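You operate a simulated robot arm through the tools that you are given. There is no shell and no other tool. Be economical: measure what you need, move in short steps, check, and stop when the job is done.

The job below is to be done with a simulated robot arm. You get a single attempt, and the scene is never put back.

## Task
Test the checker box with the blue test piece.
Fine: clip of its colour to OUT first, to IN last; piece in the loop, press check, back on the yellow tray. Set down upright: what you pick out.

Only the result counts: the job must be done as asked and must still hold three seconds after the hand-in. Knocking over, shifting, dropping, spilling or breaking anything else fails it.

## Robot
A 7-joint arm with a two-finger parallel gripper, fixed in place. Base frame: the origin is at the foot of the arm, x ahead of it, y to its left, z up; the work surface is at about z = 0. Readings come in cm, rad, newtons and seconds.
With the tool pointing down near the work surface it reaches from about 22 to 58 cm from the base axis. Its first joint turns from -1.152 to 1.152 rad. Payload 2.5 kg.
The TCP is the grasp point between the finger pads, 2.3 cm short of the fingertips. In the tool frame z runs along the fingers and y along their closing line. Largest opening 9.4 cm; finger width 3.8, thickness 1; the body of the gripper, 5.4 by 9.6 cm, starts 3.9 cm behind the TCP.
Orientation is that of the tool frame in the base frame, as a unit quaternion [x, y, z, w]. With the fingers straight down and closing along the base's y, the tool's x points along the base's -x, its y along +y and its z along -z.

## Interface
- The arm moves only by the tool move_arm. Its argument "steps" is a list of rows, each a list of 3 entries, a list of its own where there are three numbers: the turn, a rotation vector about the tool's x, y, z in units of 4 degrees (1.0 is 4 degrees), then the shift along the tool's x, y, z in units of 50 mm (1.0 is 50 mm), then the opening, from 0 (shut) to 1 (fully open). In form: [[[rx, ry, rz], [x, y, z], grip], ...]. A call has 1 to 20 rows; each row shifts and turns the commanded pose from where the row before left it, along the tool's axes as they then stand. A call with a number of a shift or a turn outside -1 to 1 is refused whole. Rows are played at 5 a second. More than 5 cm and 0.15 rad between two rows, or a gripper value outside its range, and nothing of the call is played. Where a pose cannot be reached the arm comes as near as it can. A force on the tool above 90 N (or 10 N above the force at the start of the call, whichever is more), or a blocked arm, ends the call early, and 0.2 s more pass. The fingers move at their own pace (about 10.8 cm/s each) and stop on an object; they squeeze with about 35 N. The grip force told is the motor's: it shows also when the fingers shut on nothing. Time passes only in rows, and 0.2 s behind the last, so rows that do not move let the fingers close. It gives the time, the measured TCP pose, the force on the tool (base axes), the opening and the grip force at its end, in the units of the frame above (readings bear some noise), with the torque about the TCP (base axes, N m) and any sound that the robot's microphone picked up.
- Cameras (640 x 400 px; columns grow to the right, rows downward): "scene" is fixed at [11.81, -40.38, 54.57]; the picture's right is [0.84, -0.54, 0.00], its down [-0.29, -0.44, -0.85] and it looks along [0.46, 0.71, -0.53] (base axes); focal length 346 px, centre (320, 200). "wrist" rides on the gripper at [8.6, 1.6, -7.4] in the tool frame; the picture's right is [-0.18, 0.98, 0.00], its down [-0.58, -0.11, -0.81] and it looks along [-0.79, -0.15, 0.59] (tool axes); focal length 243 px, centre (320, 200). There is no depth. A picture from a camera that has moved, and an enlarged one, comes with that camera's place and axes in the base frame and with its lens.
- grab_frame(camera): a new picture of that camera. No time passes.
- close_up(camera, box): a new picture of the part [left, top, right, bottom] of that camera's present view, enlarged. No time passes.
- close_job(): hands the job in; it is judged then, once.

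Go step by step. Nothing tells you positions but the pictures and the camera data: compare them with the known pose of the tool, close in by small moves and look again before you grip or let go. The budget is 120 turns and 64 pictures, counting those below and the enlarged ones. Unless the task says otherwise, let go and move clear before handing in, and close with one line.

The tools are called after ">>>" as name(argument=value, ...) on one line, values as JSON. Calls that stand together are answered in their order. move_arm: Moves the arm, as the interface text tells. Its arguments: {"type":"object","properties":{"steps":{"type":"array","items":{"type":"array"}}},"required":["steps"]} The other tools are called the same way: grab_frame (camera) takes a picture; close_up (camera, box) takes an enlarged picture of a part of a camera's view; close_job () hands the job in.

At the start:

```text
time: 0.0
ee_pos: [31.37, 2.95, 23.59]
orientation: [0.0, 1.0, 0.0, 0.0]
wrist_force: [-0.4, -0.2, 0.0]
moment: [-0.02, 0.0, 0.0]
opening: 9.41
grasp_force: 0.1
```

scene: 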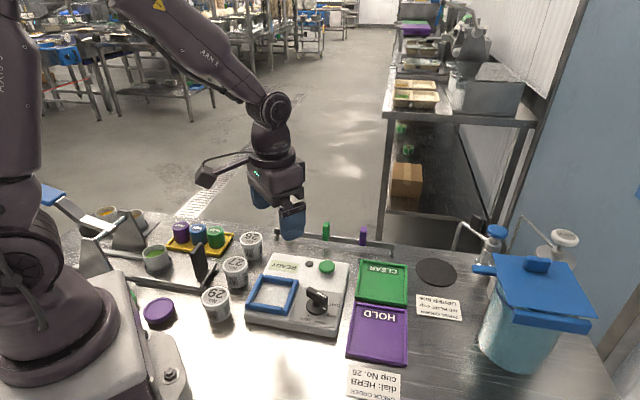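
wrist: 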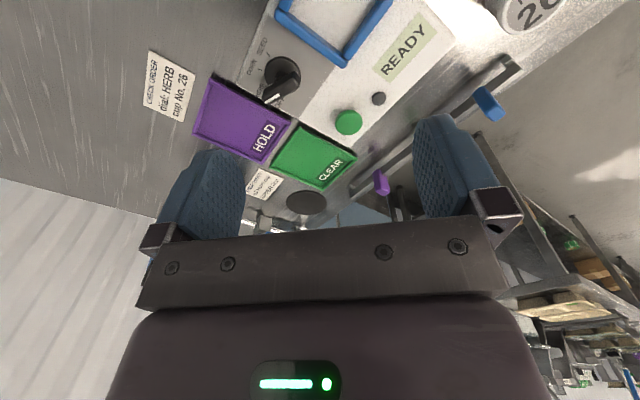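

I see a checker box with a blue loop, dial and green button, a rail with coloured clips behind it, and a yellow tray with purple, blue and green pieces. I'll enlarge the key parts first.

>>> close_up(camera="scene", box=[230, 180, 450, 320])

>>> close_up(camera="scene", box=[70, 190, 270, 315])

>>> close_up(camera="scene", box=[230, 240, 480, 400])

>>> close_up(camera="wrist", box=[130, 0, 530, 250])

```text
2.86 times, centred on (340, 250) of scene
camera zoom: at [11.81, -40.38, 54.57], right [0.84, -0.54, 0.0], down [-0.29, -0.44, -0.85], along [0.46, 0.71, -0.53], focal length 987 px, centre (263, 57)
```

zoom: 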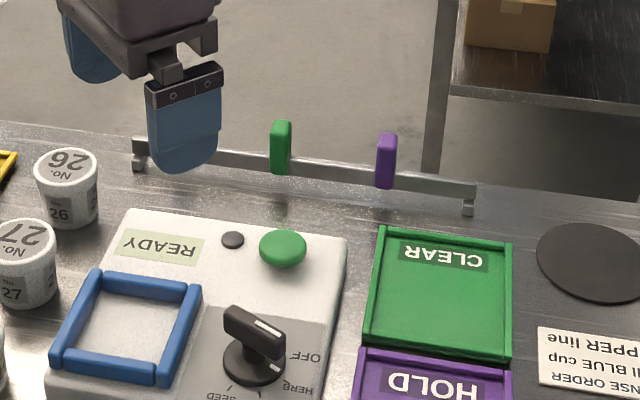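

```text
3.20 times, centred on (170, 252) of scene
camera zoom: at [11.81, -40.38, 54.57], right [0.84, -0.54, 0.0], down [-0.29, -0.44, -0.85], along [0.46, 0.71, -0.53], focal length 1106 px, centre (800, 32)
```

zoom: 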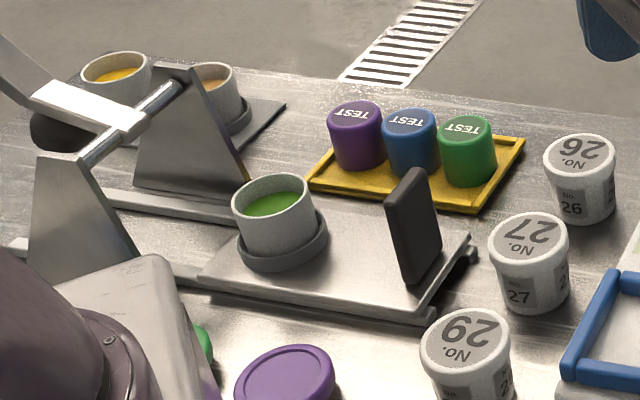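

```text
2.50 times, centred on (355, 320) of scene
camera zoom: at [11.81, -40.38, 54.57], right [0.84, -0.54, 0.0], down [-0.29, -0.44, -0.85], along [0.46, 0.71, -0.53], focal length 864 px, centre (232, -100)
```

zoom: 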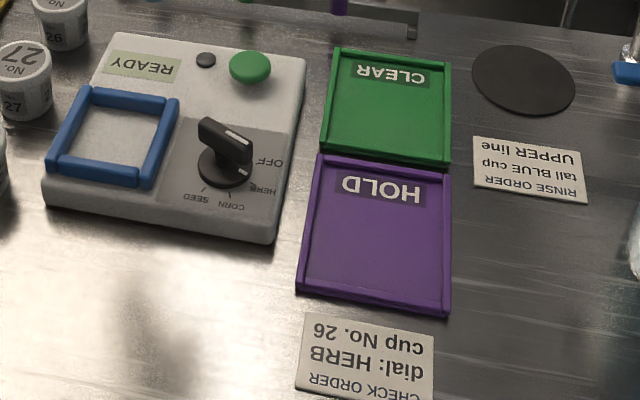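

```text
1.60 times, centred on (330, 125) of wrist
camera zoom: at [22.85, 4.4, 31.04], right [0.18, 0.98, 0.0], down [0.58, -0.11, 0.81], along [0.79, -0.15, -0.59], focal length 388 px, centre (304, 320)
```

zoom: 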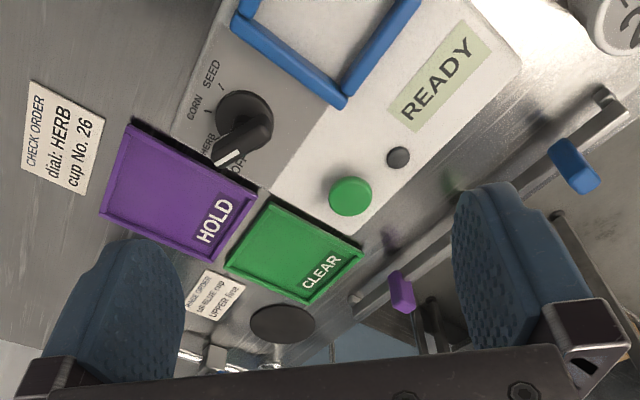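

The rail runs diagonally, with the blue clip hidden behind the finger at about (44, 22) and the blue piece at about (22.5, 30.5). I'll turn the wrist to face the rail and look for the IN/OUT marks.

>>> move_arm(steps=[[[0, 0, -1], [-0.25, 0.4, 0], 1], [[0, 0, -1], [-0.25, 0.4, 0], 1], [[0, 0, -1], [-0.2, 0.4, 0], 1], [[0, 0, -1], [-0.2, 0.2, 0], 1], [[0, 0, -1], [0, 0, 0], 1], [[0, 0, -1], [0, 0, 0], 1], [[0, 0, -1], [0, 0, 0], 1], [[0, 0, -1], [0, 0, 0], 1], [[0, 0, -1], [0, 0, 0], 1], [[0, 0, -1], [0, 0, 0], 1], [[0, 0, -1], [0, 0, 0], 1]])

>>> grab_frame(camera="wrist")

>>> grab_frame(camera="scene")

```text
time: 2.4
ee_pos: [35.45, 10.29, 23.56]
orientation: [-0.375, 0.927, 0.0, 0.0]
wrist_force: [0.4, -0.4, 0.1]
moment: [0.01, 0.0, -0.02]
opening: 9.4
grasp_force: 0.0
```

```text
57 pictures are left
camera wrist: at [28.06, 5.34, 31.01], right [-0.55, 0.83, 0.0], down [0.49, 0.33, 0.81], along [0.67, 0.44, -0.59], focal length 243 px, centre (320, 200)
```

wrist: 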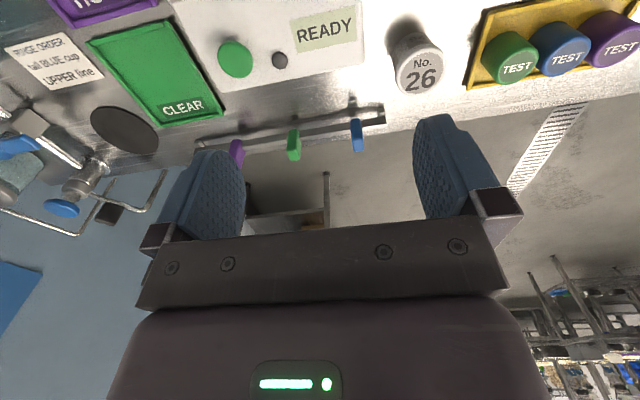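

```text
56 pictures are left
```

scene: 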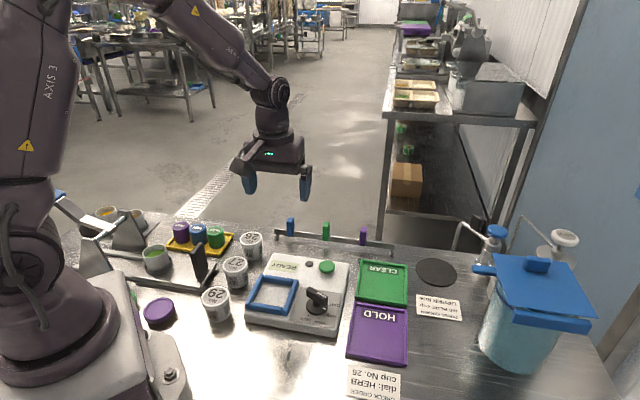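

>>> close_up(camera="scene", box=[264, 205, 404, 260])

>>> close_up(camera="wrist", box=[180, 70, 420, 180])

```text
4.57 times, centred on (334, 232) of scene
camera zoom: at [11.81, -40.38, 54.57], right [0.84, -0.54, 0.0], down [-0.29, -0.44, -0.85], along [0.46, 0.71, -0.53], focal length 1580 px, centre (256, 51)
```

zoom: 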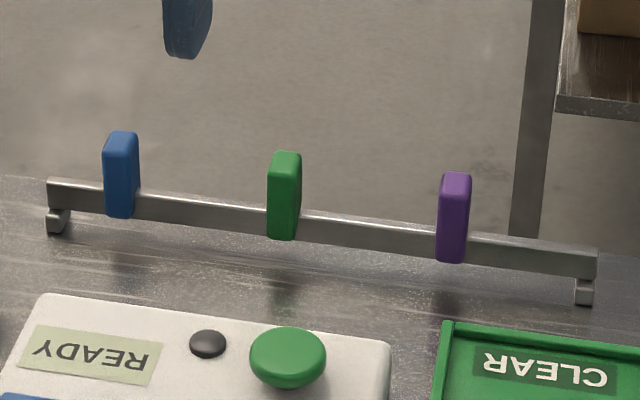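

```text
2.67 times, centred on (300, 125) of wrist
camera zoom: at [28.06, 5.34, 31.01], right [-0.55, 0.83, 0.0], down [0.49, 0.33, 0.81], along [0.67, 0.44, -0.59], focal length 647 px, centre (373, 400)
```

zoom: 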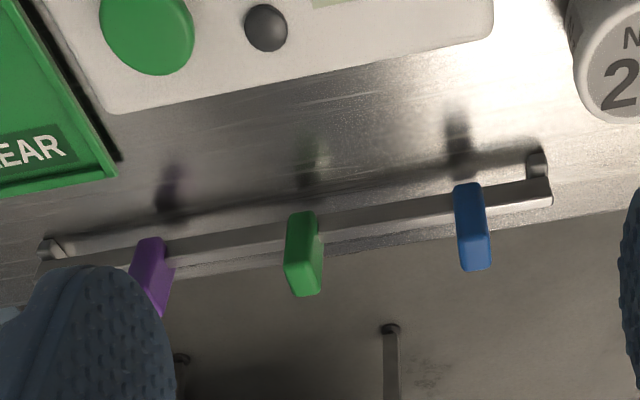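

No IN/OUT marks show on this side of the rail. The labels face the far side, so I'll swing the wrist camera round to see the rail from behind.

>>> move_arm(steps=[[[0, 0, 0], [-0.79, 0.33, 0.2], 1], [[0, 0, 0], [-0.79, 0.33, 0.2], 1], [[0, 0, 0], [-0.79, 0.33, 0.2], 1], [[0, 0, 0], [-0.79, 0.33, 0.2], 1], [[0, 0, 0], [-0.79, 0.33, 0.2], 1], [[0, 0, 1], [0, 0, 0], 1], [[0, 0, 1], [0, 0, 0], 1], [[0, 0, 1], [0, 0, 0], 1], [[0, 0, 1], [0, 0, 0], 1], [[0, 0, 1], [0, 0, 0], 1], [[0, 0, 1], [0, 0, 0], 1], [[0, 0, 1], [0, 0, 0], 1], [[0, 0, 1], [0, 0, 0], 1], [[0, 0, 1], [0, 0, 0], 1], [[0, 0, 1], [0, 0, 0], 1], [[0, 0, 1], [0, 0, 0], 1], [[0, 0, 1], [0, 0, 0], 1], [[0, 0, 1], [0, 0, 0], 1], [[0, 0, 1], [0, 0, 0], 1], [[0, 0, 1], [0, 0, 0], 1]])

>>> move_arm(steps=[[[0, 0, 1], [0, 0, 0], 1], [[0, 0, 1], [0, 0, 0], 1], [[0, 0, 1], [0, 0, 0], 1], [[0, 0, 1], [0, 0, 0], 1], [[0, 0, 1], [0, 0, 0], 1], [[0, 0, 1], [0, 0, 0], 1], [[0, 0, 1], [0, 0, 0], 1], [[0, 0, 1], [0, 0, 0], 1], [[0, 0, 1], [0, 0, 0], 1], [[0, 0, 1], [0, 0, 0], 1], [[0, 0, 1], [0, 0, 0], 1], [[0, 0, 1], [0, 0, 0], 1], [[0, 0, 1], [0, 0, 0], 1], [[0, 0, 1], [0, 0, 0], 1], [[0, 0, 1], [0, 0, 0], 1], [[0, 0, 1], [0, 0, 0], 1]])

>>> grab_frame(camera="wrist")

```text
time: 6.6
ee_pos: [43.78, 29.93, 18.61]
orientation: [0.14, 0.99, -0.001, 0.0]
wrist_force: [-0.1, -0.4, 0.0]
moment: [0.0, 0.01, 0.01]
opening: 9.37
grasp_force: 0.1
```

```text
time: 10.0
ee_pos: [43.92, 29.93, 18.57]
orientation: [0.644, 0.765, 0.0, 0.0]
wrist_force: [0.0, -0.4, 0.1]
moment: [0.03, 0.03, 0.01]
opening: 9.41
grasp_force: 0.0
```

```text
53 pictures are left
camera wrist: at [43.99, 38.61, 26.01], right [1.0, -0.01, 0.0], down [-0.01, -0.59, 0.81], along [-0.01, -0.81, -0.59], focal length 243 px, centre (320, 200)
```

wrist: 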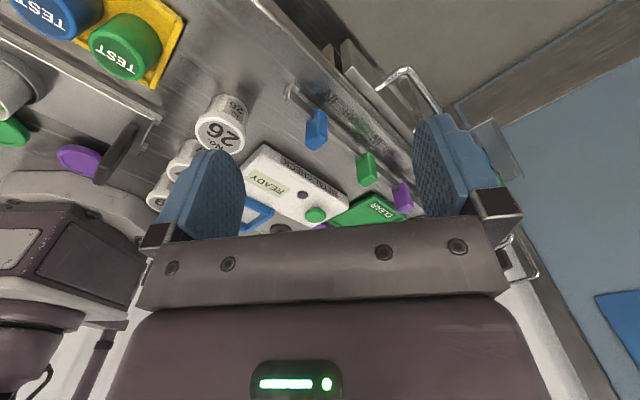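

>>> close_up(camera="wrist", box=[230, 70, 430, 230])

```text
2.50 times, centred on (330, 150) of wrist
camera zoom: at [43.99, 38.61, 26.01], right [1.0, -0.01, 0.0], down [-0.01, -0.59, 0.81], along [-0.01, -0.81, -0.59], focal length 606 px, centre (295, 325)
```

zoom: 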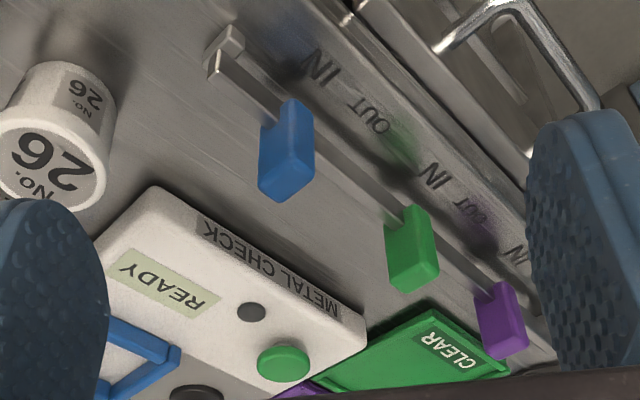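

The table behind the rail is marked IN, OUT, IN, OUT and so on, and each clip currently sits at its own IN, with OUT about 3.6 cm further along. I'll turn the fingers parallel to the rail, keeping the camera on the far side to see the marks.

>>> move_arm(steps=[[[0, 0, 1], [0, 0, 0], 1], [[0, 0, 1], [0, 0, 0], 1], [[0, 0, 1], [0, 0, 0], 1], [[0, 0, 1], [0, 0, 0], 1], [[0, 0, 1], [0, 0, 0], 1], [[0, 0, 1], [0, 0, 0], 1], [[0, 0, 1], [0, 0, 0], 1], [[0, 0, 1], [0, 0, 0], 1], [[0, 0, 1], [0, 0, 0], 1], [[0, 0, 1], [0, 0, 0], 1], [[0, 0, 1], [0, 0, 0], 1], [[0, 0, 1], [0, 0, 0], 1], [[0, 0, 1], [0, 0, 0], 1], [[0, 0, 0.9], [0, 0, 0], 1], [[0, 0, 0], [0, 0.7, 0], 1], [[0, 0, 0], [0, 0.7, 0], 1]])

>>> grab_frame(camera="wrist")

```text
time: 13.4
ee_pos: [48.59, 25.05, 18.63]
orientation: [0.926, 0.378, 0.0, 0.001]
wrist_force: [0.0, -0.4, -0.2]
moment: [0.01, -0.01, 0.03]
opening: 9.38
grasp_force: 0.0
```

```text
51 pictures are left
camera wrist: at [55.96, 29.74, 26.07], right [0.56, -0.83, 0.0], down [-0.49, -0.33, 0.81], along [-0.67, -0.45, -0.59], focal length 243 px, centre (320, 200)
```

wrist: 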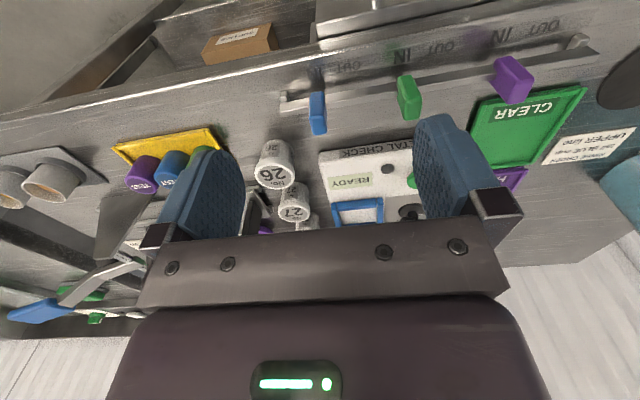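

>>> close_up(camera="wrist", box=[260, 10, 460, 150])

```text
2.86 times, centred on (360, 80) of wrist
camera zoom: at [55.96, 29.74, 26.07], right [0.56, -0.83, 0.0], down [-0.49, -0.33, 0.81], along [-0.67, -0.45, -0.59], focal length 693 px, centre (206, 543)
```

zoom: 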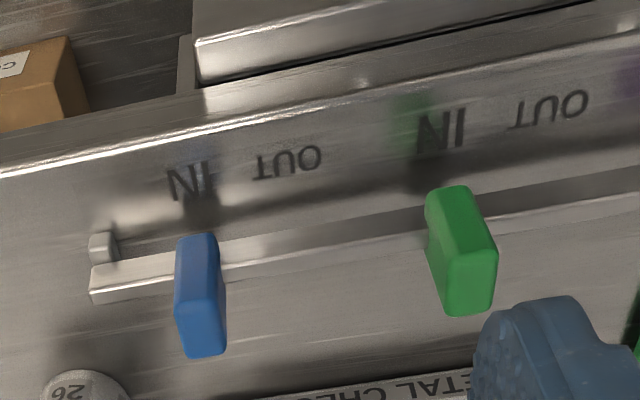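

All clips sit at IN, and blue's OUT is about 3.7 cm along the rail toward green. The clip is at about (43.2, 21.3) with its top at z≈5.9 and the rail top at about 2.3, so I'll go above it and check.

>>> move_arm(steps=[[[0, 0, 0], [-0.43, -0.07, 0], 0.6], [[0, 0, 0], [-0.43, -0.07, 0.4], 0.6], [[0, 0, 0], [-0.42, -0.08, 0.6], 0.6], [[0, 0, 0], [0, 0, 0.7], 0.6]])

>>> grab_frame(camera="wrist")

>>> close_up(camera="scene", box=[234, 180, 394, 280])

```text
time: 14.4
ee_pos: [43.15, 21.23, 10.14]
orientation: [0.926, 0.378, 0.0, 0.0]
wrist_force: [-1.1, -0.1, 0.5]
moment: [0.01, 0.01, 0.02]
opening: 5.65
grasp_force: 0.0
```

```text
49 pictures are left
camera wrist: at [50.58, 25.97, 17.56], right [0.56, -0.83, 0.0], down [-0.49, -0.33, 0.81], along [-0.67, -0.45, -0.59], focal length 243 px, centre (320, 200)
```

wrist: 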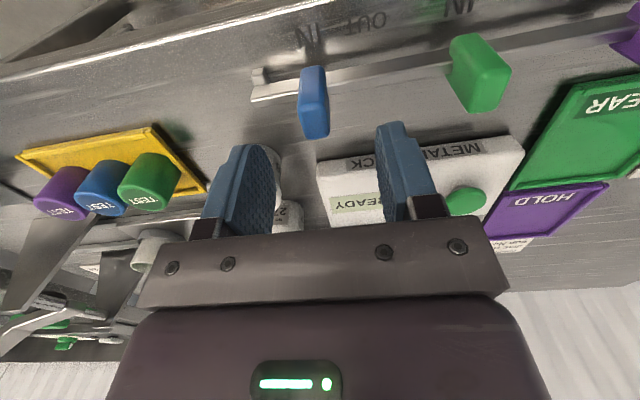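

```text
4.00 times, centred on (314, 230) of scene
camera zoom: at [11.81, -40.38, 54.57], right [0.84, -0.54, 0.0], down [-0.29, -0.44, -0.85], along [0.46, 0.71, -0.53], focal length 1382 px, centre (344, 80)
```

zoom: 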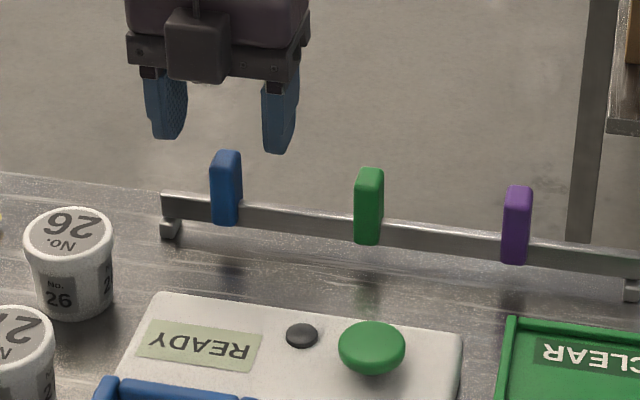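

The clip is centred between the open fingers, so I'll descend to z≈5.7 and close.

>>> move_arm(steps=[[[0, 0, 0], [0, 0.02, 0.3], 0.6], [[0, 0, 0], [0.04, 0, 0.3], 0.6], [[0, 0, 0], [0, 0, 0.28], 0.6], [[0, 0, 0], [0, 0, 0], 0.6]])

>>> grab_frame(camera="wrist")

```text
time: 15.4
ee_pos: [43.58, 21.25, 5.53]
orientation: [0.926, 0.378, 0.0, 0.0]
wrist_force: [-0.3, -0.2, 0.7]
moment: [0.03, 0.02, -0.01]
opening: 5.62
grasp_force: 0.0
```

```text
47 pictures are left
camera wrist: at [50.84, 26.1, 13.03], right [0.56, -0.83, 0.0], down [-0.49, -0.33, 0.81], along [-0.67, -0.45, -0.59], focal length 243 px, centre (320, 200)
```

wrist: 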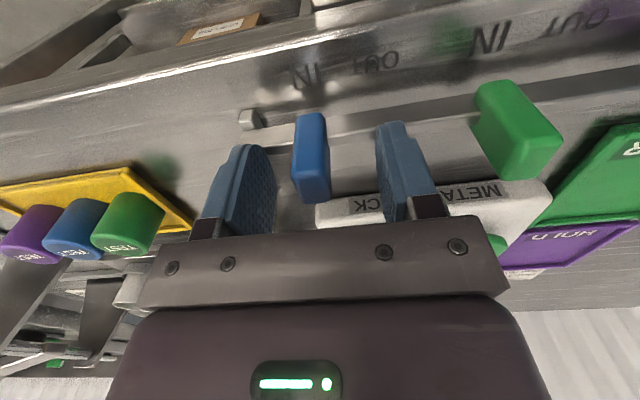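

>>> move_arm(steps=[[[0, 0, 0], [0, 0, 0], 0.1], [[0, 0, 0], [0, 0, 0], 0.1], [[0, 0, 0], [0, 0, 0], 0.1]])

>>> grab_frame(camera="wrist")

```text
time: 16.2
ee_pos: [43.37, 21.35, 5.64]
orientation: [0.925, 0.379, -0.001, 0.0]
wrist_force: [0.8, 0.7, -3.9]
moment: [0.57, -0.25, 1.23]
opening: 1.59
grasp_force: 44.9
```

```text
46 pictures are left
camera wrist: at [50.82, 26.14, 13.03], right [0.56, -0.83, 0.0], down [-0.49, -0.33, 0.81], along [-0.67, -0.45, -0.59], focal length 243 px, centre (320, 200)
```

wrist: 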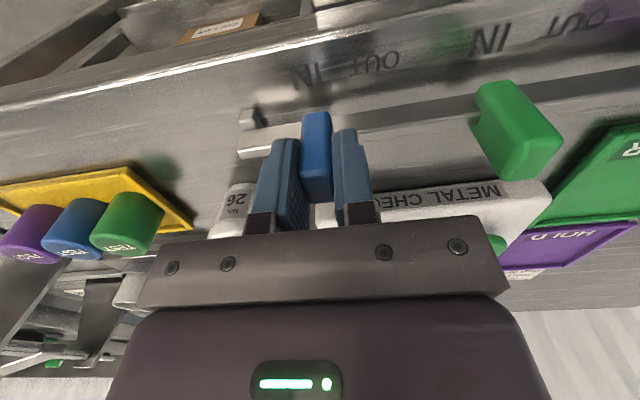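

Clip gripped, so I'll slide it about 3.6 cm along the rail to OUT.

>>> move_arm(steps=[[[0, 0, 0], [0, 0.12, 0], 0.1], [[0, 0, 0], [0, 0.12, 0], 0.1], [[0, 0, 0], [0, 0.12, 0], 0.1], [[0, 0, 0], [0, 0.12, 0], 0.1], [[0, 0, 0], [0, 0.12, 0], 0.1], [[0, 0, 0], [0, 0.12, 0], 0.1], [[0, 0, 0], [0, 0, 0], 0.1]])

>>> grab_frame(camera="wrist")

```text
time: 17.8
ee_pos: [45.92, 18.99, 5.52]
orientation: [0.925, 0.379, -0.003, -0.003]
wrist_force: [-13.8, 16.3, -20.6]
moment: [-0.33, -0.8, 0.92]
opening: 1.57
grasp_force: 44.9
```

```text
45 pictures are left
camera wrist: at [53.21, 23.79, 12.99], right [0.56, -0.83, -0.01], down [-0.48, -0.33, 0.81], along [-0.67, -0.45, -0.59], focal length 243 px, centre (320, 200)
```

wrist: 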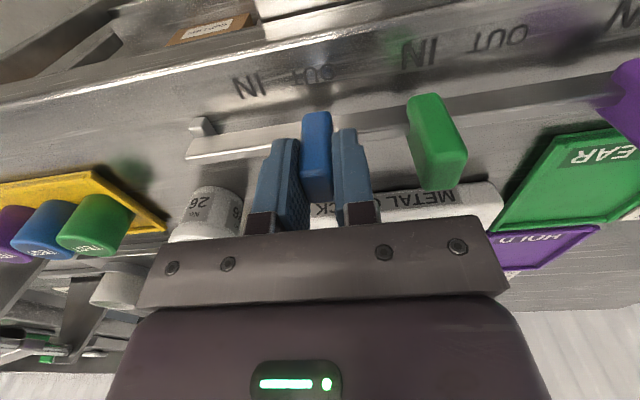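

The clip is at s≈18.6, matching OUT. I'll release, rise and check.

>>> move_arm(steps=[[[0, 0, 0], [0, 0, 0], 0.5], [[0, 0, 0], [0, 0, 0], 0.5], [[0, 0, 0], [0, 0, -0.5], 0.5], [[0, 0, 0], [0, 0, -0.8], 0.5], [[0, 0, 0], [0.6, 0, -0.8], 0.5]])

>>> grab_frame(camera="wrist")

```text
time: 19.0
ee_pos: [48.3, 20.8, 16.23]
orientation: [0.926, 0.378, 0.0, -0.001]
wrist_force: [-0.4, 0.1, -0.2]
moment: [0.0, -0.04, 0.0]
opening: 4.73
grasp_force: 0.2
```

```text
44 pictures are left
camera wrist: at [55.6, 25.62, 23.7], right [0.56, -0.83, 0.0], down [-0.49, -0.33, 0.81], along [-0.67, -0.45, -0.59], focal length 243 px, centre (320, 200)
```

wrist: 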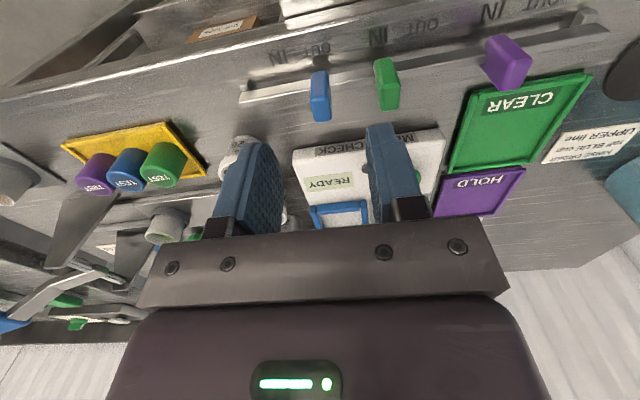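

The blue clip now stands at OUT. Next I'll go over the yellow tray and turn the fingers so they close across the row of pieces.

>>> move_arm(steps=[[[0, 0, 0], [-0.33, -0.823, -0.08], 0.65], [[0, 0, 0], [-0.33, -0.823, -0.08], 0.65], [[0, 0, 0], [-0.33, -0.823, -0.08], 0.65], [[0, 0, 0], [-0.33, -0.823, -0.08], 0.65], [[0, 0, 0], [-0.33, -0.823, -0.08], 0.65], [[0, 0, 0], [-0.33, -0.823, 0], 0.65], [[0, 0, -1], [0, 0, 0], 0.65], [[0, 0, -1], [0, 0, 0], 0.65], [[0, 0, -1], [0, 0, 0], 0.65], [[0, 0, -1], [0, 0, 0], 0.65], [[0, 0, -1], [0, 0, 0], 0.65], [[0, 0, -1], [0, 0, 0], 0.65], [[0, 0, -1], [0, 0, 0], 0.65], [[0, 0, -1], [0, 0, 0], 0.65], [[0, 0, -1], [0, 0, 0], 0.65], [[0, 0, -1], [0, 0, 0], 0.65], [[0, 0, -1], [0, 0, 0], 0.65]])

>>> move_arm(steps=[[[0, 0, -1], [0, 0, 0], 0.65], [[0, 0, -1], [0, 0, 0], 0.65], [[0, 0, -1], [0, 0, 0], 0.65], [[0, 0, -1], [0, 0, 0], 0.65], [[0, 0, -1], [0, 0, 0], 0.65], [[0, 0, -1], [0, 0, 0], 0.65], [[0, 0, -1], [0, 0, 0], 0.65], [[0, 0, -1], [0, 0, 0], 0.65], [[0, 0, -1], [0, 0, 0], 0.65], [[0, 0, -1], [0, 0, 0], 0.65], [[0, 0, -1], [0, 0, 0], 0.65], [[0, 0, -0.5], [0, 0, 0], 0.65]])

>>> grab_frame(camera="wrist")

>>> grab_frame(camera="scene")

```text
time: 22.6
ee_pos: [26.21, 30.14, 17.78]
orientation: [0.716, 0.698, 0.0, -0.001]
wrist_force: [-0.1, 0.1, 0.6]
moment: [0.01, 0.03, 0.03]
opening: 6.1
grasp_force: 0.1
out of reach, approached as far as the arm can: row 6
```

```text
time: 25.2
ee_pos: [25.99, 30.25, 17.8]
orientation: [0.387, 0.922, 0.0, 0.0]
wrist_force: [-0.4, 0.9, 0.3]
moment: [-0.06, 0.01, -0.01]
opening: 6.1
grasp_force: 0.0
```

```text
43 pictures are left
camera wrist: at [21.1, 37.39, 25.22], right [0.83, 0.56, 0.0], down [0.33, -0.49, 0.81], along [0.45, -0.67, -0.59], focal length 243 px, centre (320, 200)
```

wrist: 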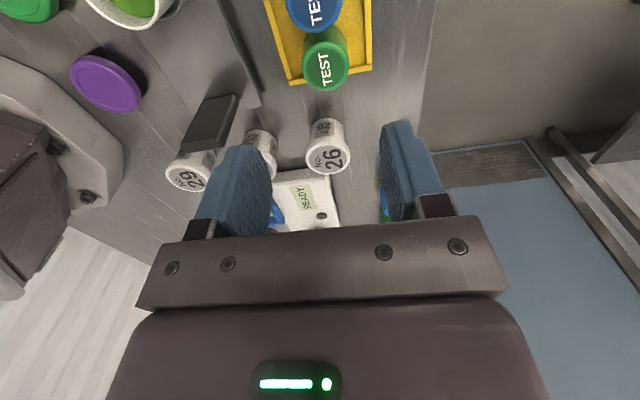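

```text
42 pictures are left
```

scene: 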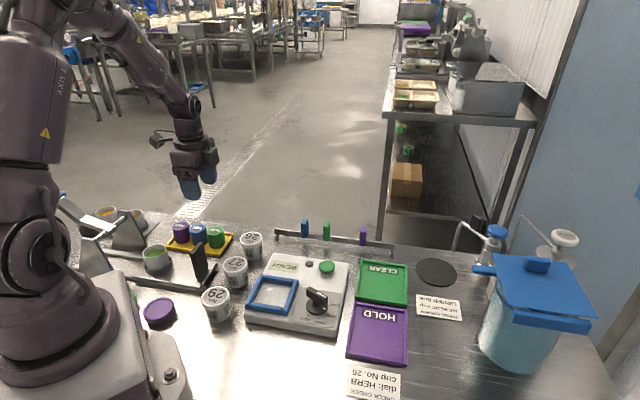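

The fingers now close across the row. Blue's top centre is at about (24.0, 32.6, 4.1), so I'll move over it and come down part way.

>>> move_arm(steps=[[[0, 0, 0], [0.31, 0.02, 0.4], 0.65], [[0, 0, 0], [0.31, 0.02, 0.6], 0.65], [[0, 0, 0], [0, 0, 0.8], 0.65], [[0, 0, 0], [0, 0, 0], 0.65]])

>>> grab_frame(camera="wrist")

>>> close_up(camera="scene", box=[130, 170, 290, 270])

```text
time: 26.2
ee_pos: [24.17, 32.52, 8.81]
orientation: [0.387, 0.922, 0.0, 0.0]
wrist_force: [0.6, -0.2, 0.5]
moment: [-0.01, 0.0, 0.01]
opening: 6.11
grasp_force: 0.1
```

```text
41 pictures are left
camera wrist: at [19.15, 39.8, 16.3], right [0.83, 0.56, 0.0], down [0.33, -0.49, 0.81], along [0.45, -0.67, -0.59], focal length 243 px, centre (320, 200)
```

wrist: 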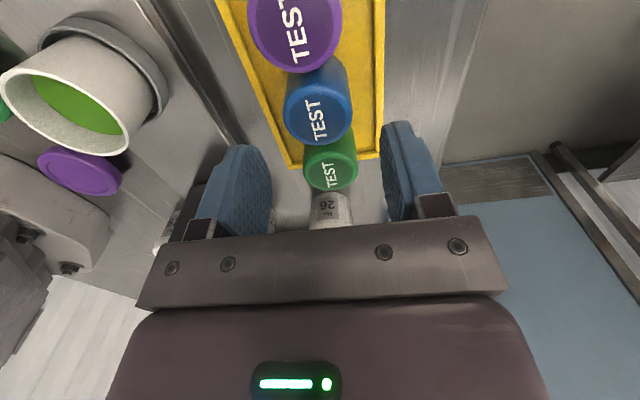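

```text
4.00 times, centred on (210, 220) of scene
camera zoom: at [11.81, -40.38, 54.57], right [0.84, -0.54, 0.0], down [-0.29, -0.44, -0.85], along [0.46, 0.71, -0.53], focal length 1382 px, centre (760, 120)
```

zoom: 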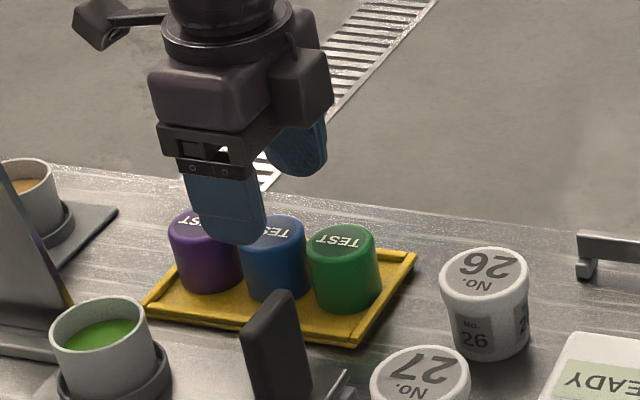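

>>> move_arm(steps=[[[0, 0, 0], [0.1, 0, 0.3], 0.65], [[0, 0, 0], [0, 0, 0.3], 0.65], [[0, 0, 0], [0, 0, 0.3], 0.65], [[0, 0, 0], [0, 0, 0.14], 0.65], [[0, 0, 0], [0, 0, 0], 0.65]])

>>> grab_frame(camera="wrist")

>>> close_up(camera="scene", box=[130, 170, 290, 270])

```text
time: 27.4
ee_pos: [23.67, 32.94, 3.43]
orientation: [0.388, 0.922, 0.0, 0.0]
wrist_force: [0.4, -0.1, 0.2]
moment: [-0.01, 0.01, 0.0]
opening: 6.1
grasp_force: 0.0
```

```text
39 pictures are left
camera wrist: at [18.78, 40.12, 11.0], right [0.83, 0.56, 0.0], down [0.33, -0.49, 0.81], along [0.45, -0.67, -0.59], focal length 243 px, centre (320, 200)
```

wrist: 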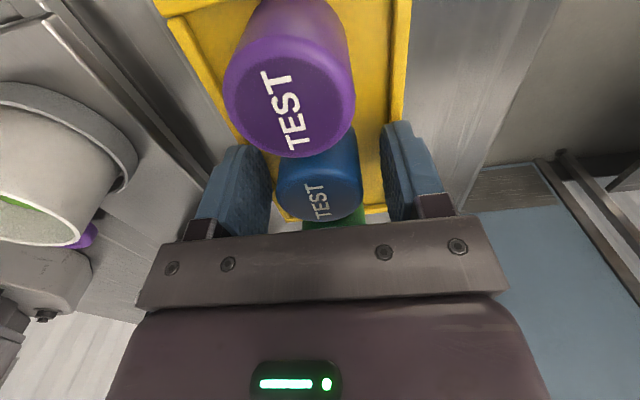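

```text
4.00 times, centred on (210, 220) of scene
camera zoom: at [11.81, -40.38, 54.57], right [0.84, -0.54, 0.0], down [-0.29, -0.44, -0.85], along [0.46, 0.71, -0.53], focal length 1382 px, centre (760, 120)
```

zoom: 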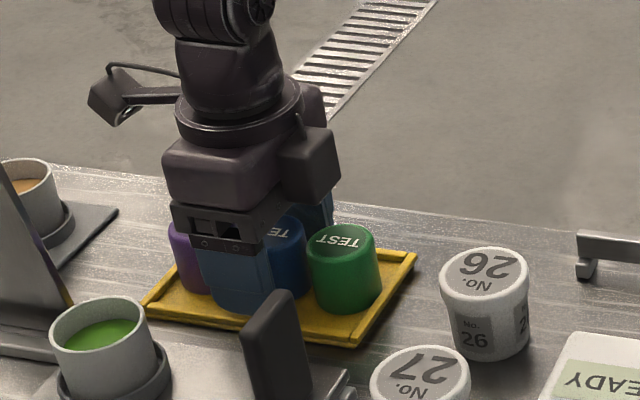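

Both fingers straddle the blue piece clear of its neighbours. I'll nudge 0.25 cm toward its centre and close.

>>> move_arm(steps=[[[0, 0, 0], [-0.05, 0, 0], 0.65], [[0, 0, 0], [0, 0, 0], 0.3], [[0, 0, 0], [0, 0, 0], 0.3], [[0, 0, 0], [0, 0, 0], 0.3], [[0, 0, 0], [0, 0, 0], 0.3]])

>>> grab_frame(camera="wrist")

```text
time: 28.6
ee_pos: [23.86, 32.76, 3.62]
orientation: [0.388, 0.922, 0.0, 0.0]
wrist_force: [0.2, -0.2, -0.2]
moment: [0.02, 0.04, 0.0]
opening: 3.91
grasp_force: 34.4
```

```text
37 pictures are left
camera wrist: at [18.96, 39.93, 11.0], right [0.83, 0.56, 0.0], down [0.33, -0.49, 0.81], along [0.45, -0.67, -0.59], focal length 243 px, centre (320, 200)
```

wrist: 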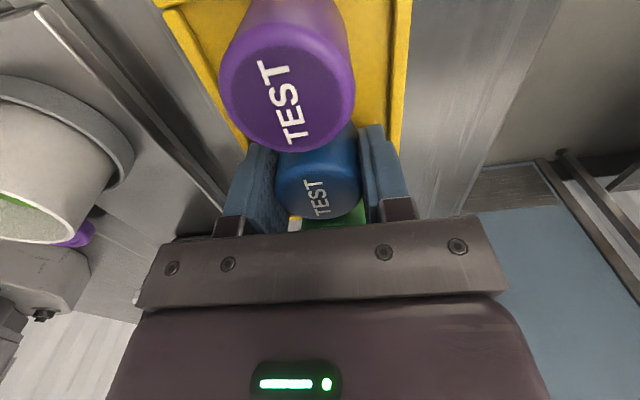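

Blue is gripped (3.9 cm wide) and I noted the pose (23.86, 32.76, 3.6) for the return. Lifting straight up.

>>> move_arm(steps=[[[0, 0, 0], [0, 0, -0.2], 0.3], [[0, 0, 0], [0, 0, -0.4], 0.3], [[0, 0, 0], [0, 0, -0.6], 0.3], [[0, 0, 0], [0, 0, -0.6], 0.3], [[0, 0, 0], [0, 0, -0.6], 0.3]])

>>> grab_frame(camera="wrist")

>>> grab_frame(camera="scene")

```text
time: 29.8
ee_pos: [23.83, 32.71, 15.72]
orientation: [0.388, 0.922, -0.001, 0.0]
wrist_force: [0.2, 0.6, -0.1]
moment: [-0.01, 0.0, 0.01]
opening: 3.88
grasp_force: 35.5
```

```text
36 pictures are left
camera wrist: at [19.0, 39.94, 23.08], right [0.83, 0.56, 0.0], down [0.33, -0.49, 0.81], along [0.45, -0.67, -0.59], focal length 243 px, centre (320, 200)
```

wrist: 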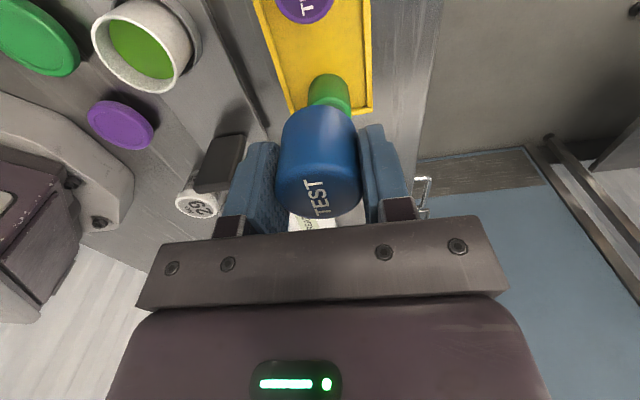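

```text
35 pictures are left
```

scene: 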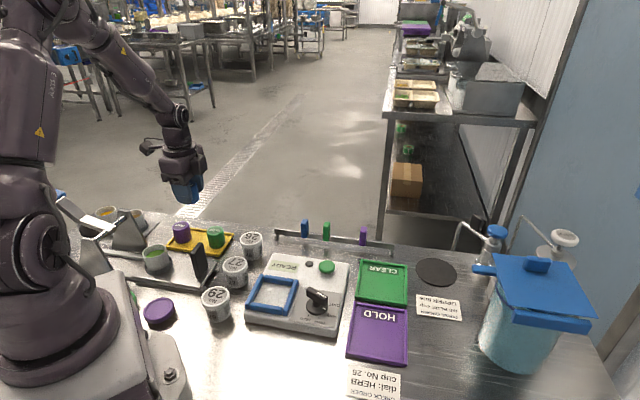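

The piece is held upright in the gripper. Now I'll measure the loop closely.

>>> close_up(camera="scene", box=[236, 246, 364, 346])

```text
4.00 times, centred on (300, 296) of scene
camera zoom: at [11.81, -40.38, 54.57], right [0.84, -0.54, 0.0], down [-0.29, -0.44, -0.85], along [0.46, 0.71, -0.53], focal length 1382 px, centre (400, -184)
```

zoom: 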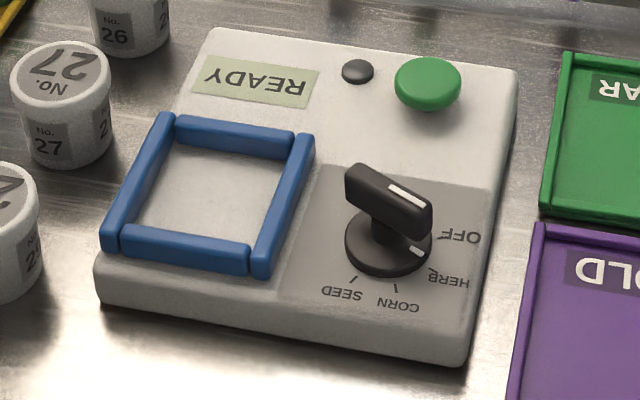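

>>> close_up(camera="scene", box=[140, 140, 236, 215])

```text
5.33 times, centred on (188, 178) of scene
camera zoom: at [11.81, -40.38, 54.57], right [0.84, -0.54, 0.0], down [-0.29, -0.44, -0.85], along [0.46, 0.71, -0.53], focal length 1843 px, centre (1024, 320)
```

zoom: 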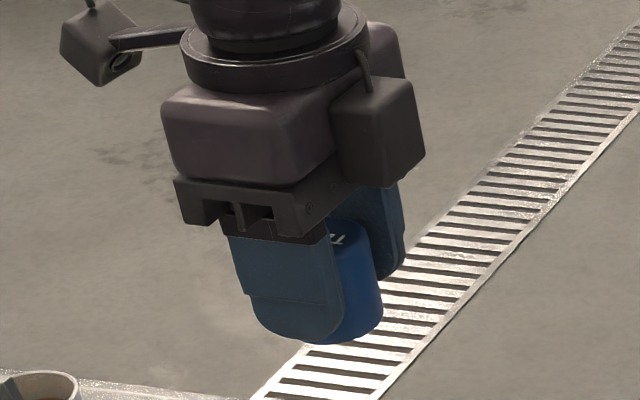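

The piece sticks out only 0.7 cm below the fingertips, too little for the raised loop frame. I'll set it back exactly where it was, regrip 0.8 cm higher and lift again.

>>> move_arm(steps=[[[0, 0, 0], [0, 0, 0.8], 0.3], [[0, 0, 0], [0, 0, 0.8], 0.3], [[0, 0, 0], [0, 0, 0.5], 0.3], [[0, 0, 0], [0, 0, 0.2], 0.3], [[0, 0, 0], [0, 0, 0.1], 0.3], [[0, 0, 0], [0, 0, 0], 0.3], [[0, 0, 0], [0, 0, 0], 0.6], [[0, 0, 0], [0, 0, 0], 0.6], [[0, 0, 0], [0, 0, -0.16], 0.6], [[0, 0, 0], [0, 0, 0], 0.6], [[0, 0, 0], [0, 0, 0], 0.3], [[0, 0, 0], [0, 0, 0], 0.3], [[0, 0, 0], [0, 0, 0], 0.3]])

>>> grab_frame(camera="wrist")

```text
time: 32.6
ee_pos: [23.87, 32.85, 4.42]
orientation: [0.387, 0.922, 0.0, 0.001]
wrist_force: [-1.2, -0.4, 3.2]
moment: [-0.03, 0.06, 0.0]
opening: 3.89
grasp_force: 35.2
```

```text
32 pictures are left
camera wrist: at [18.96, 39.93, 11.82], right [0.83, 0.56, 0.0], down [0.33, -0.49, 0.81], along [0.45, -0.67, -0.59], focal length 243 px, centre (320, 200)
```

wrist: 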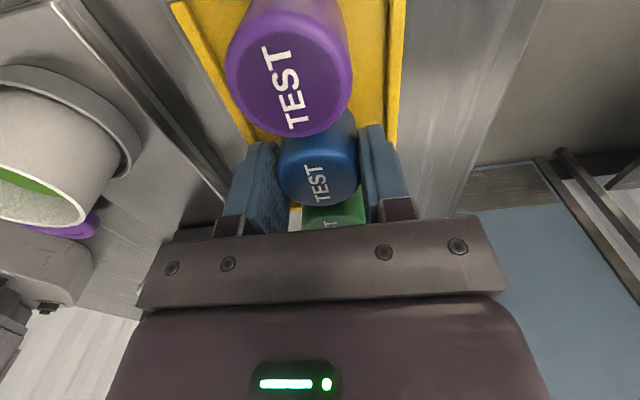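

Regripped higher. I'll lift it and carry it to above the loop at about (29.7, 4.3).

>>> move_arm(steps=[[[0, 0, 0], [0, 0, -0.2], 0.3], [[0, 0, 0], [0, 0, -0.5], 0.3], [[0, 0, 0], [0, 0, -0.8], 0.3], [[0, 0, 0], [0, 0, -0.9], 0.3], [[0, 0, 0], [-0.7, -0.449, 0], 0.3], [[0, 0, 0], [-0.7, -0.449, 0], 0.3], [[0, 0, 0], [-0.7, -0.449, 0], 0.3], [[0, 0, 0], [-0.7, -0.449, 0], 0.3], [[0, 0, 0], [-0.7, -0.449, 0], 0.3], [[0, 0, 0], [-0.7, -0.449, 0], 0.3], [[0, 0, 0], [-0.7, -0.449, 0], 0.3], [[0, 0, 0], [0, 0, 0], 0.3]])

>>> grab_frame(camera="wrist")

>>> grab_frame(camera="scene")

```text
time: 35.2
ee_pos: [29.81, 4.13, 16.22]
orientation: [0.387, 0.922, 0.0, 0.0]
wrist_force: [0.5, -1.0, -0.3]
moment: [-0.02, -0.02, 0.0]
opening: 3.91
grasp_force: 35.0
```

```text
31 pictures are left
camera wrist: at [24.9, 11.35, 23.69], right [0.83, 0.56, 0.0], down [0.33, -0.49, 0.81], along [0.45, -0.67, -0.59], focal length 243 px, centre (320, 200)
```

wrist: 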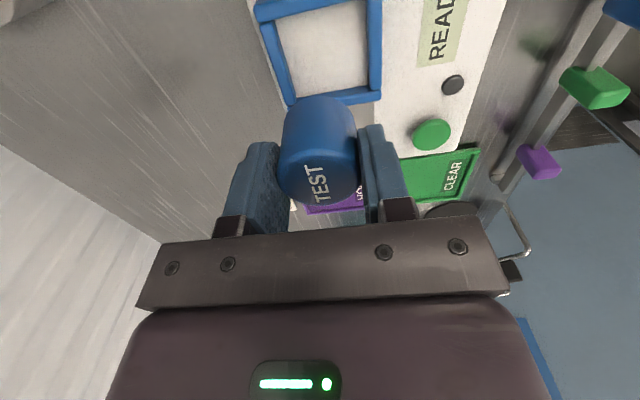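

```text
30 pictures are left
```

scene: 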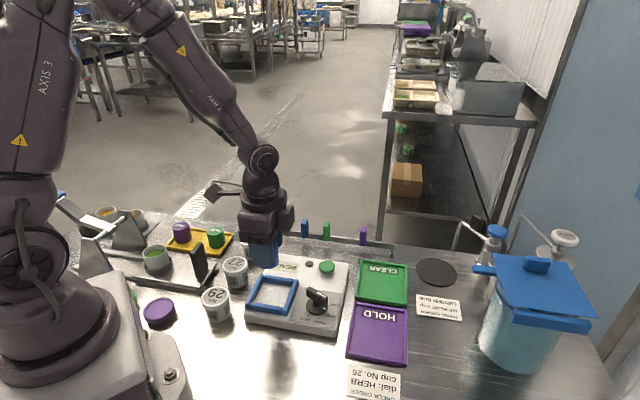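

The piece hangs close to above the loop. I'll lower part way and check the alignment from both cameras.

>>> move_arm(steps=[[[0, 0, 0], [0.045, 0.05, 0.5], 0.3], [[0, 0, 0], [0, 0, 0.6], 0.3], [[0, 0, 0], [0, 0, 0], 0.3]])

>>> close_up(camera="wrist", box=[220, 0, 420, 125])

>>> close_up(camera="scene", box=[220, 230, 348, 340])

```text
time: 36.0
ee_pos: [29.8, 4.64, 10.72]
orientation: [0.388, 0.922, 0.0, 0.0]
wrist_force: [-0.7, -0.3, -0.9]
moment: [0.0, 0.02, -0.02]
opening: 3.86
grasp_force: 34.8
```

```text
3.20 times, centred on (320, 62) of wrist
camera zoom: at [24.9, 11.84, 18.25], right [0.83, 0.56, 0.0], down [0.33, -0.49, 0.81], along [0.45, -0.67, -0.59], focal length 776 px, centre (320, 640)
```

zoom: 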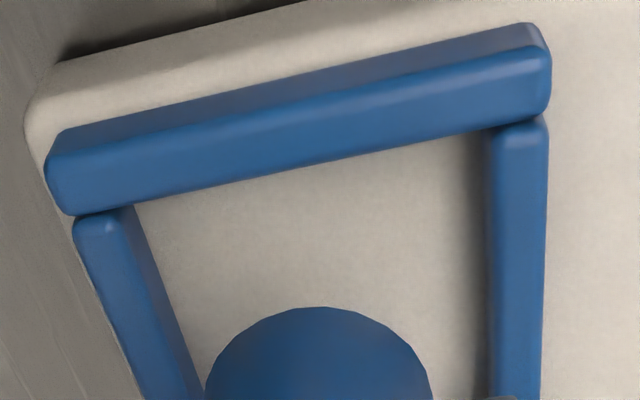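

```text
3.64 times, centred on (284, 285) of scene
camera zoom: at [11.81, -40.38, 54.57], right [0.84, -0.54, 0.0], down [-0.29, -0.44, -0.85], along [0.46, 0.71, -0.53], focal length 1257 px, centre (451, -109)
```

zoom: 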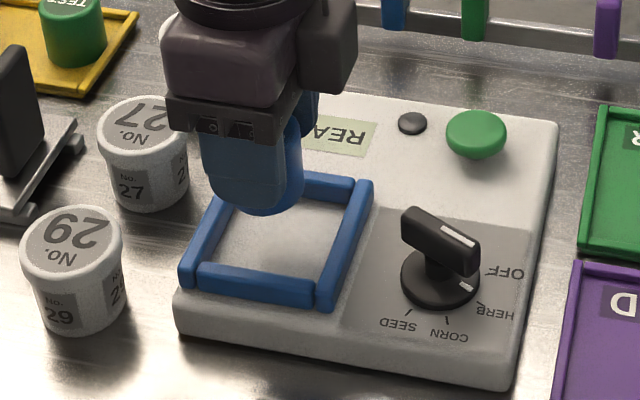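

The loop centre is at about (30.05, 4.65) with an inner width of about 6 cm, so the piece fits with margin. I'll correct 2 mm and lower in small steps until I feel contact.

>>> move_arm(steps=[[[0, 0, 0], [-0.035, 0.035, 0.3], 0.3], [[0, 0, 0], [0, 0, 0.3], 0.3], [[0, 0, 0], [0, 0, 0.16], 0.3], [[0, 0, 0], [0, 0, 0.02], 0.3], [[0, 0, 0], [0, 0, 0.02], 0.3]])

>>> close_up(camera="scene", box=[220, 230, 348, 340])

>>> grab_frame(camera="wrist")

```text
time: 37.2
ee_pos: [30.05, 4.59, 6.85]
orientation: [0.388, 0.922, 0.0, 0.0]
wrist_force: [0.0, -0.3, -0.5]
moment: [-0.04, 0.0, 0.04]
opening: 3.88
grasp_force: 35.1
```

```text
3.64 times, centred on (284, 285) of scene
camera zoom: at [11.81, -40.38, 54.57], right [0.84, -0.54, 0.0], down [-0.29, -0.44, -0.85], along [0.46, 0.71, -0.53], focal length 1257 px, centre (451, -109)
```

zoom: 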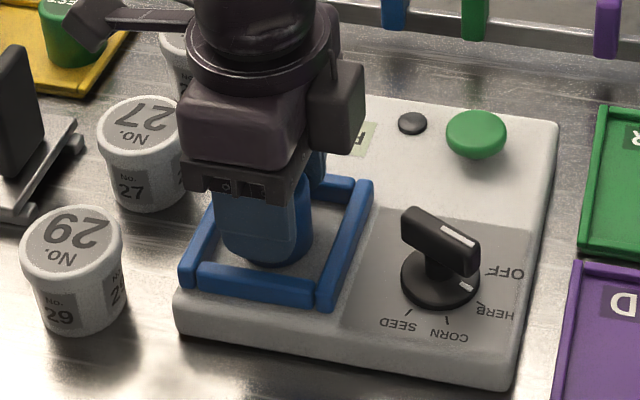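

```text
26 pictures are left
camera wrist: at [25.12, 11.78, 14.31], right [0.83, 0.56, 0.0], down [0.33, -0.49, 0.81], along [0.45, -0.67, -0.59], focal length 243 px, centre (320, 200)
```

wrist: 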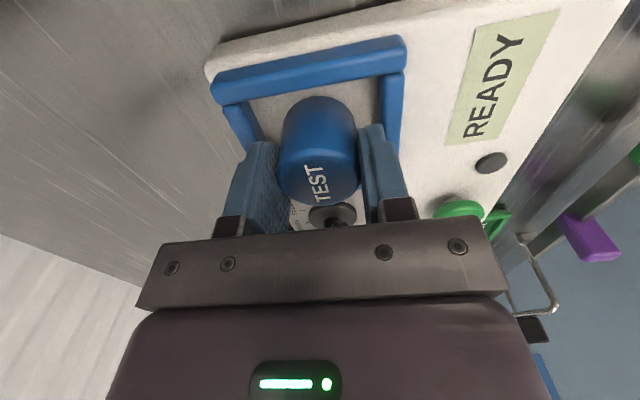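

Well centred. I'll lower further in 1 mm steps until contact.

>>> move_arm(steps=[[[0, 0, 0], [0, 0, 0.02], 0.3], [[0, 0, 0], [0, 0, 0.02], 0.3], [[0, 0, 0], [0, 0, 0.02], 0.3], [[0, 0, 0], [0, 0, 0.02], 0.3], [[0, 0, 0], [0, 0, 0], 0.3]])

```text
time: 38.4
ee_pos: [30.09, 4.54, 6.38]
orientation: [0.387, 0.922, 0.0, 0.0]
wrist_force: [-2.4, 0.2, 11.8]
moment: [-0.05, 0.09, -0.01]
opening: 3.87
grasp_force: 35.1
```

Contact is felt at z≈6.4. I'll open and rise straight up.

>>> move_arm(steps=[[[0, 0, 0], [0, 0, -0.01], 0.3], [[0, 0, 0], [0, 0, 0], 0.6], [[0, 0, 0], [0, 0, 0], 0.6], [[0, 0, 0], [0, 0, -0.3], 0.6], [[0, 0, 0], [0, 0, -0.7], 0.6], [[0, 0, 0], [0, 0, -0.8], 0.6]])

>>> grab_frame(camera="wrist")

>>> close_up(camera="scene", box=[220, 230, 348, 340])

```text
time: 39.8
ee_pos: [29.93, 4.56, 15.51]
orientation: [0.387, 0.922, -0.001, 0.0]
wrist_force: [0.1, 0.2, 1.5]
moment: [-0.01, 0.01, 0.0]
opening: 5.66
grasp_force: 0.0
```

```text
25 pictures are left
camera wrist: at [25.02, 11.69, 22.97], right [0.83, 0.56, 0.0], down [0.33, -0.49, 0.81], along [0.45, -0.67, -0.59], focal length 243 px, centre (320, 200)
```

wrist: 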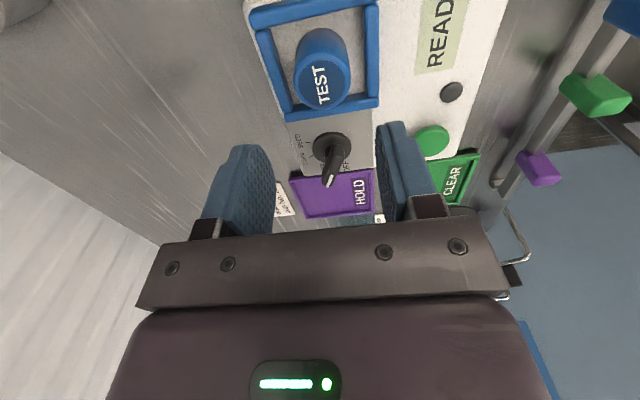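

```text
3.64 times, centred on (284, 285) of scene
camera zoom: at [11.81, -40.38, 54.57], right [0.84, -0.54, 0.0], down [-0.29, -0.44, -0.85], along [0.46, 0.71, -0.53], focal length 1257 px, centre (451, -109)
```

zoom: 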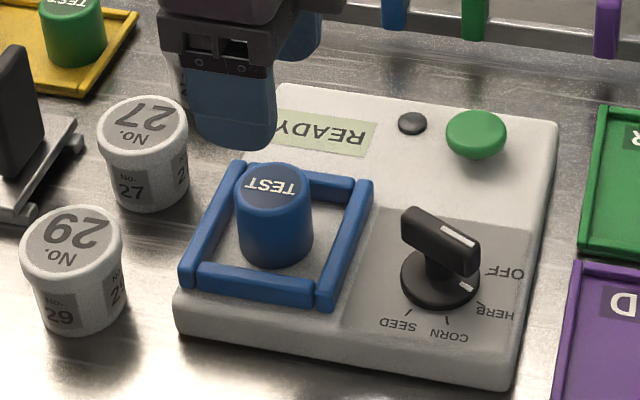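

The piece stands inside the loop. Next is the green button at about (42.7, 4.65), top z≈4.1, so I'll move above it with closed fingers and check.

>>> move_arm(steps=[[[0, 0, 0], [-0.594, 0.613, 0], 0], [[0, 0, 0], [-0.594, 0.613, 0], 0], [[0, 0, 0], [-0.594, 0.613, 0], 0], [[0, 0, 0], [0, 0, 0.6], 0], [[0, 0, 0], [0, 0, 0.7], 0], [[0, 0, 0], [0, 0, 0], 0]])

>>> close_up(camera="wrist", box=[220, 50, 460, 220])

>>> close_up(camera="scene", box=[240, 220, 368, 320])

```text
time: 41.2
ee_pos: [42.83, 4.59, 8.98]
orientation: [0.387, 0.922, -0.001, -0.001]
wrist_force: [0.1, -0.1, 0.4]
moment: [0.01, 0.04, 0.01]
opening: 0.01
grasp_force: 35.1
```

```text
2.35 times, centred on (340, 135) of wrist
camera zoom: at [37.99, 11.74, 16.38], right [0.83, 0.56, 0.0], down [0.33, -0.49, 0.81], along [0.45, -0.67, -0.59], focal length 571 px, centre (273, 353)
```

zoom: 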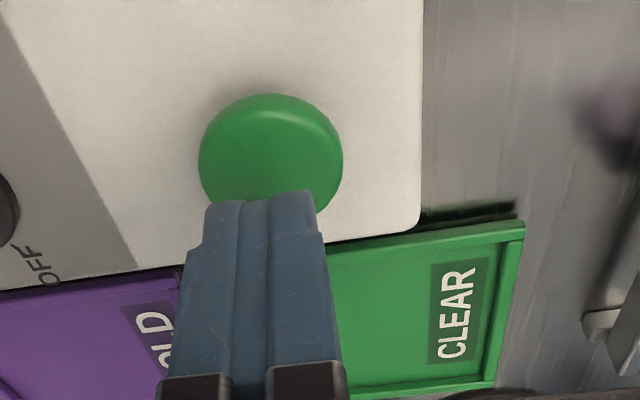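

```text
4.00 times, centred on (304, 270) of scene
camera zoom: at [11.81, -40.38, 54.57], right [0.84, -0.54, 0.0], down [-0.29, -0.44, -0.85], along [0.46, 0.71, -0.53], focal length 1382 px, centre (384, -80)
```

zoom: 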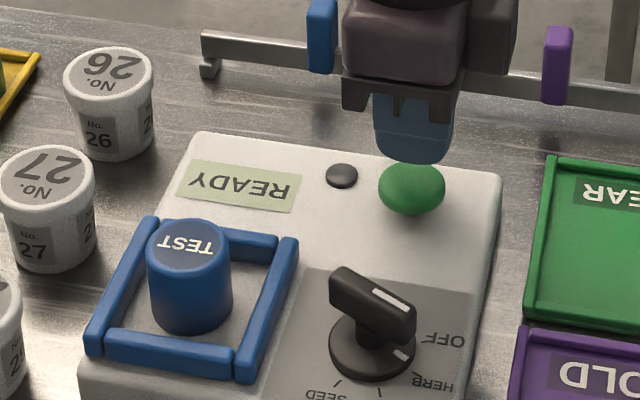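

Aligned over the button. I'll go down gently and watch the force.

>>> move_arm(steps=[[[0, 0, 0], [0, 0, 0.3], 0], [[0, 0, 0], [0, 0, 0.14], 0], [[0, 0, 0], [0, 0, 0.04], 0], [[0, 0, 0], [0, 0, 0.04], 0], [[0, 0, 0], [0, 0, 0], 0]])

```text
time: 42.4
ee_pos: [42.87, 4.7, 6.39]
orientation: [0.387, 0.922, 0.001, 0.001]
wrist_force: [2.5, 0.6, 5.8]
moment: [0.05, -0.04, -0.01]
opening: 0.0
grasp_force: 34.9
heard: click
```

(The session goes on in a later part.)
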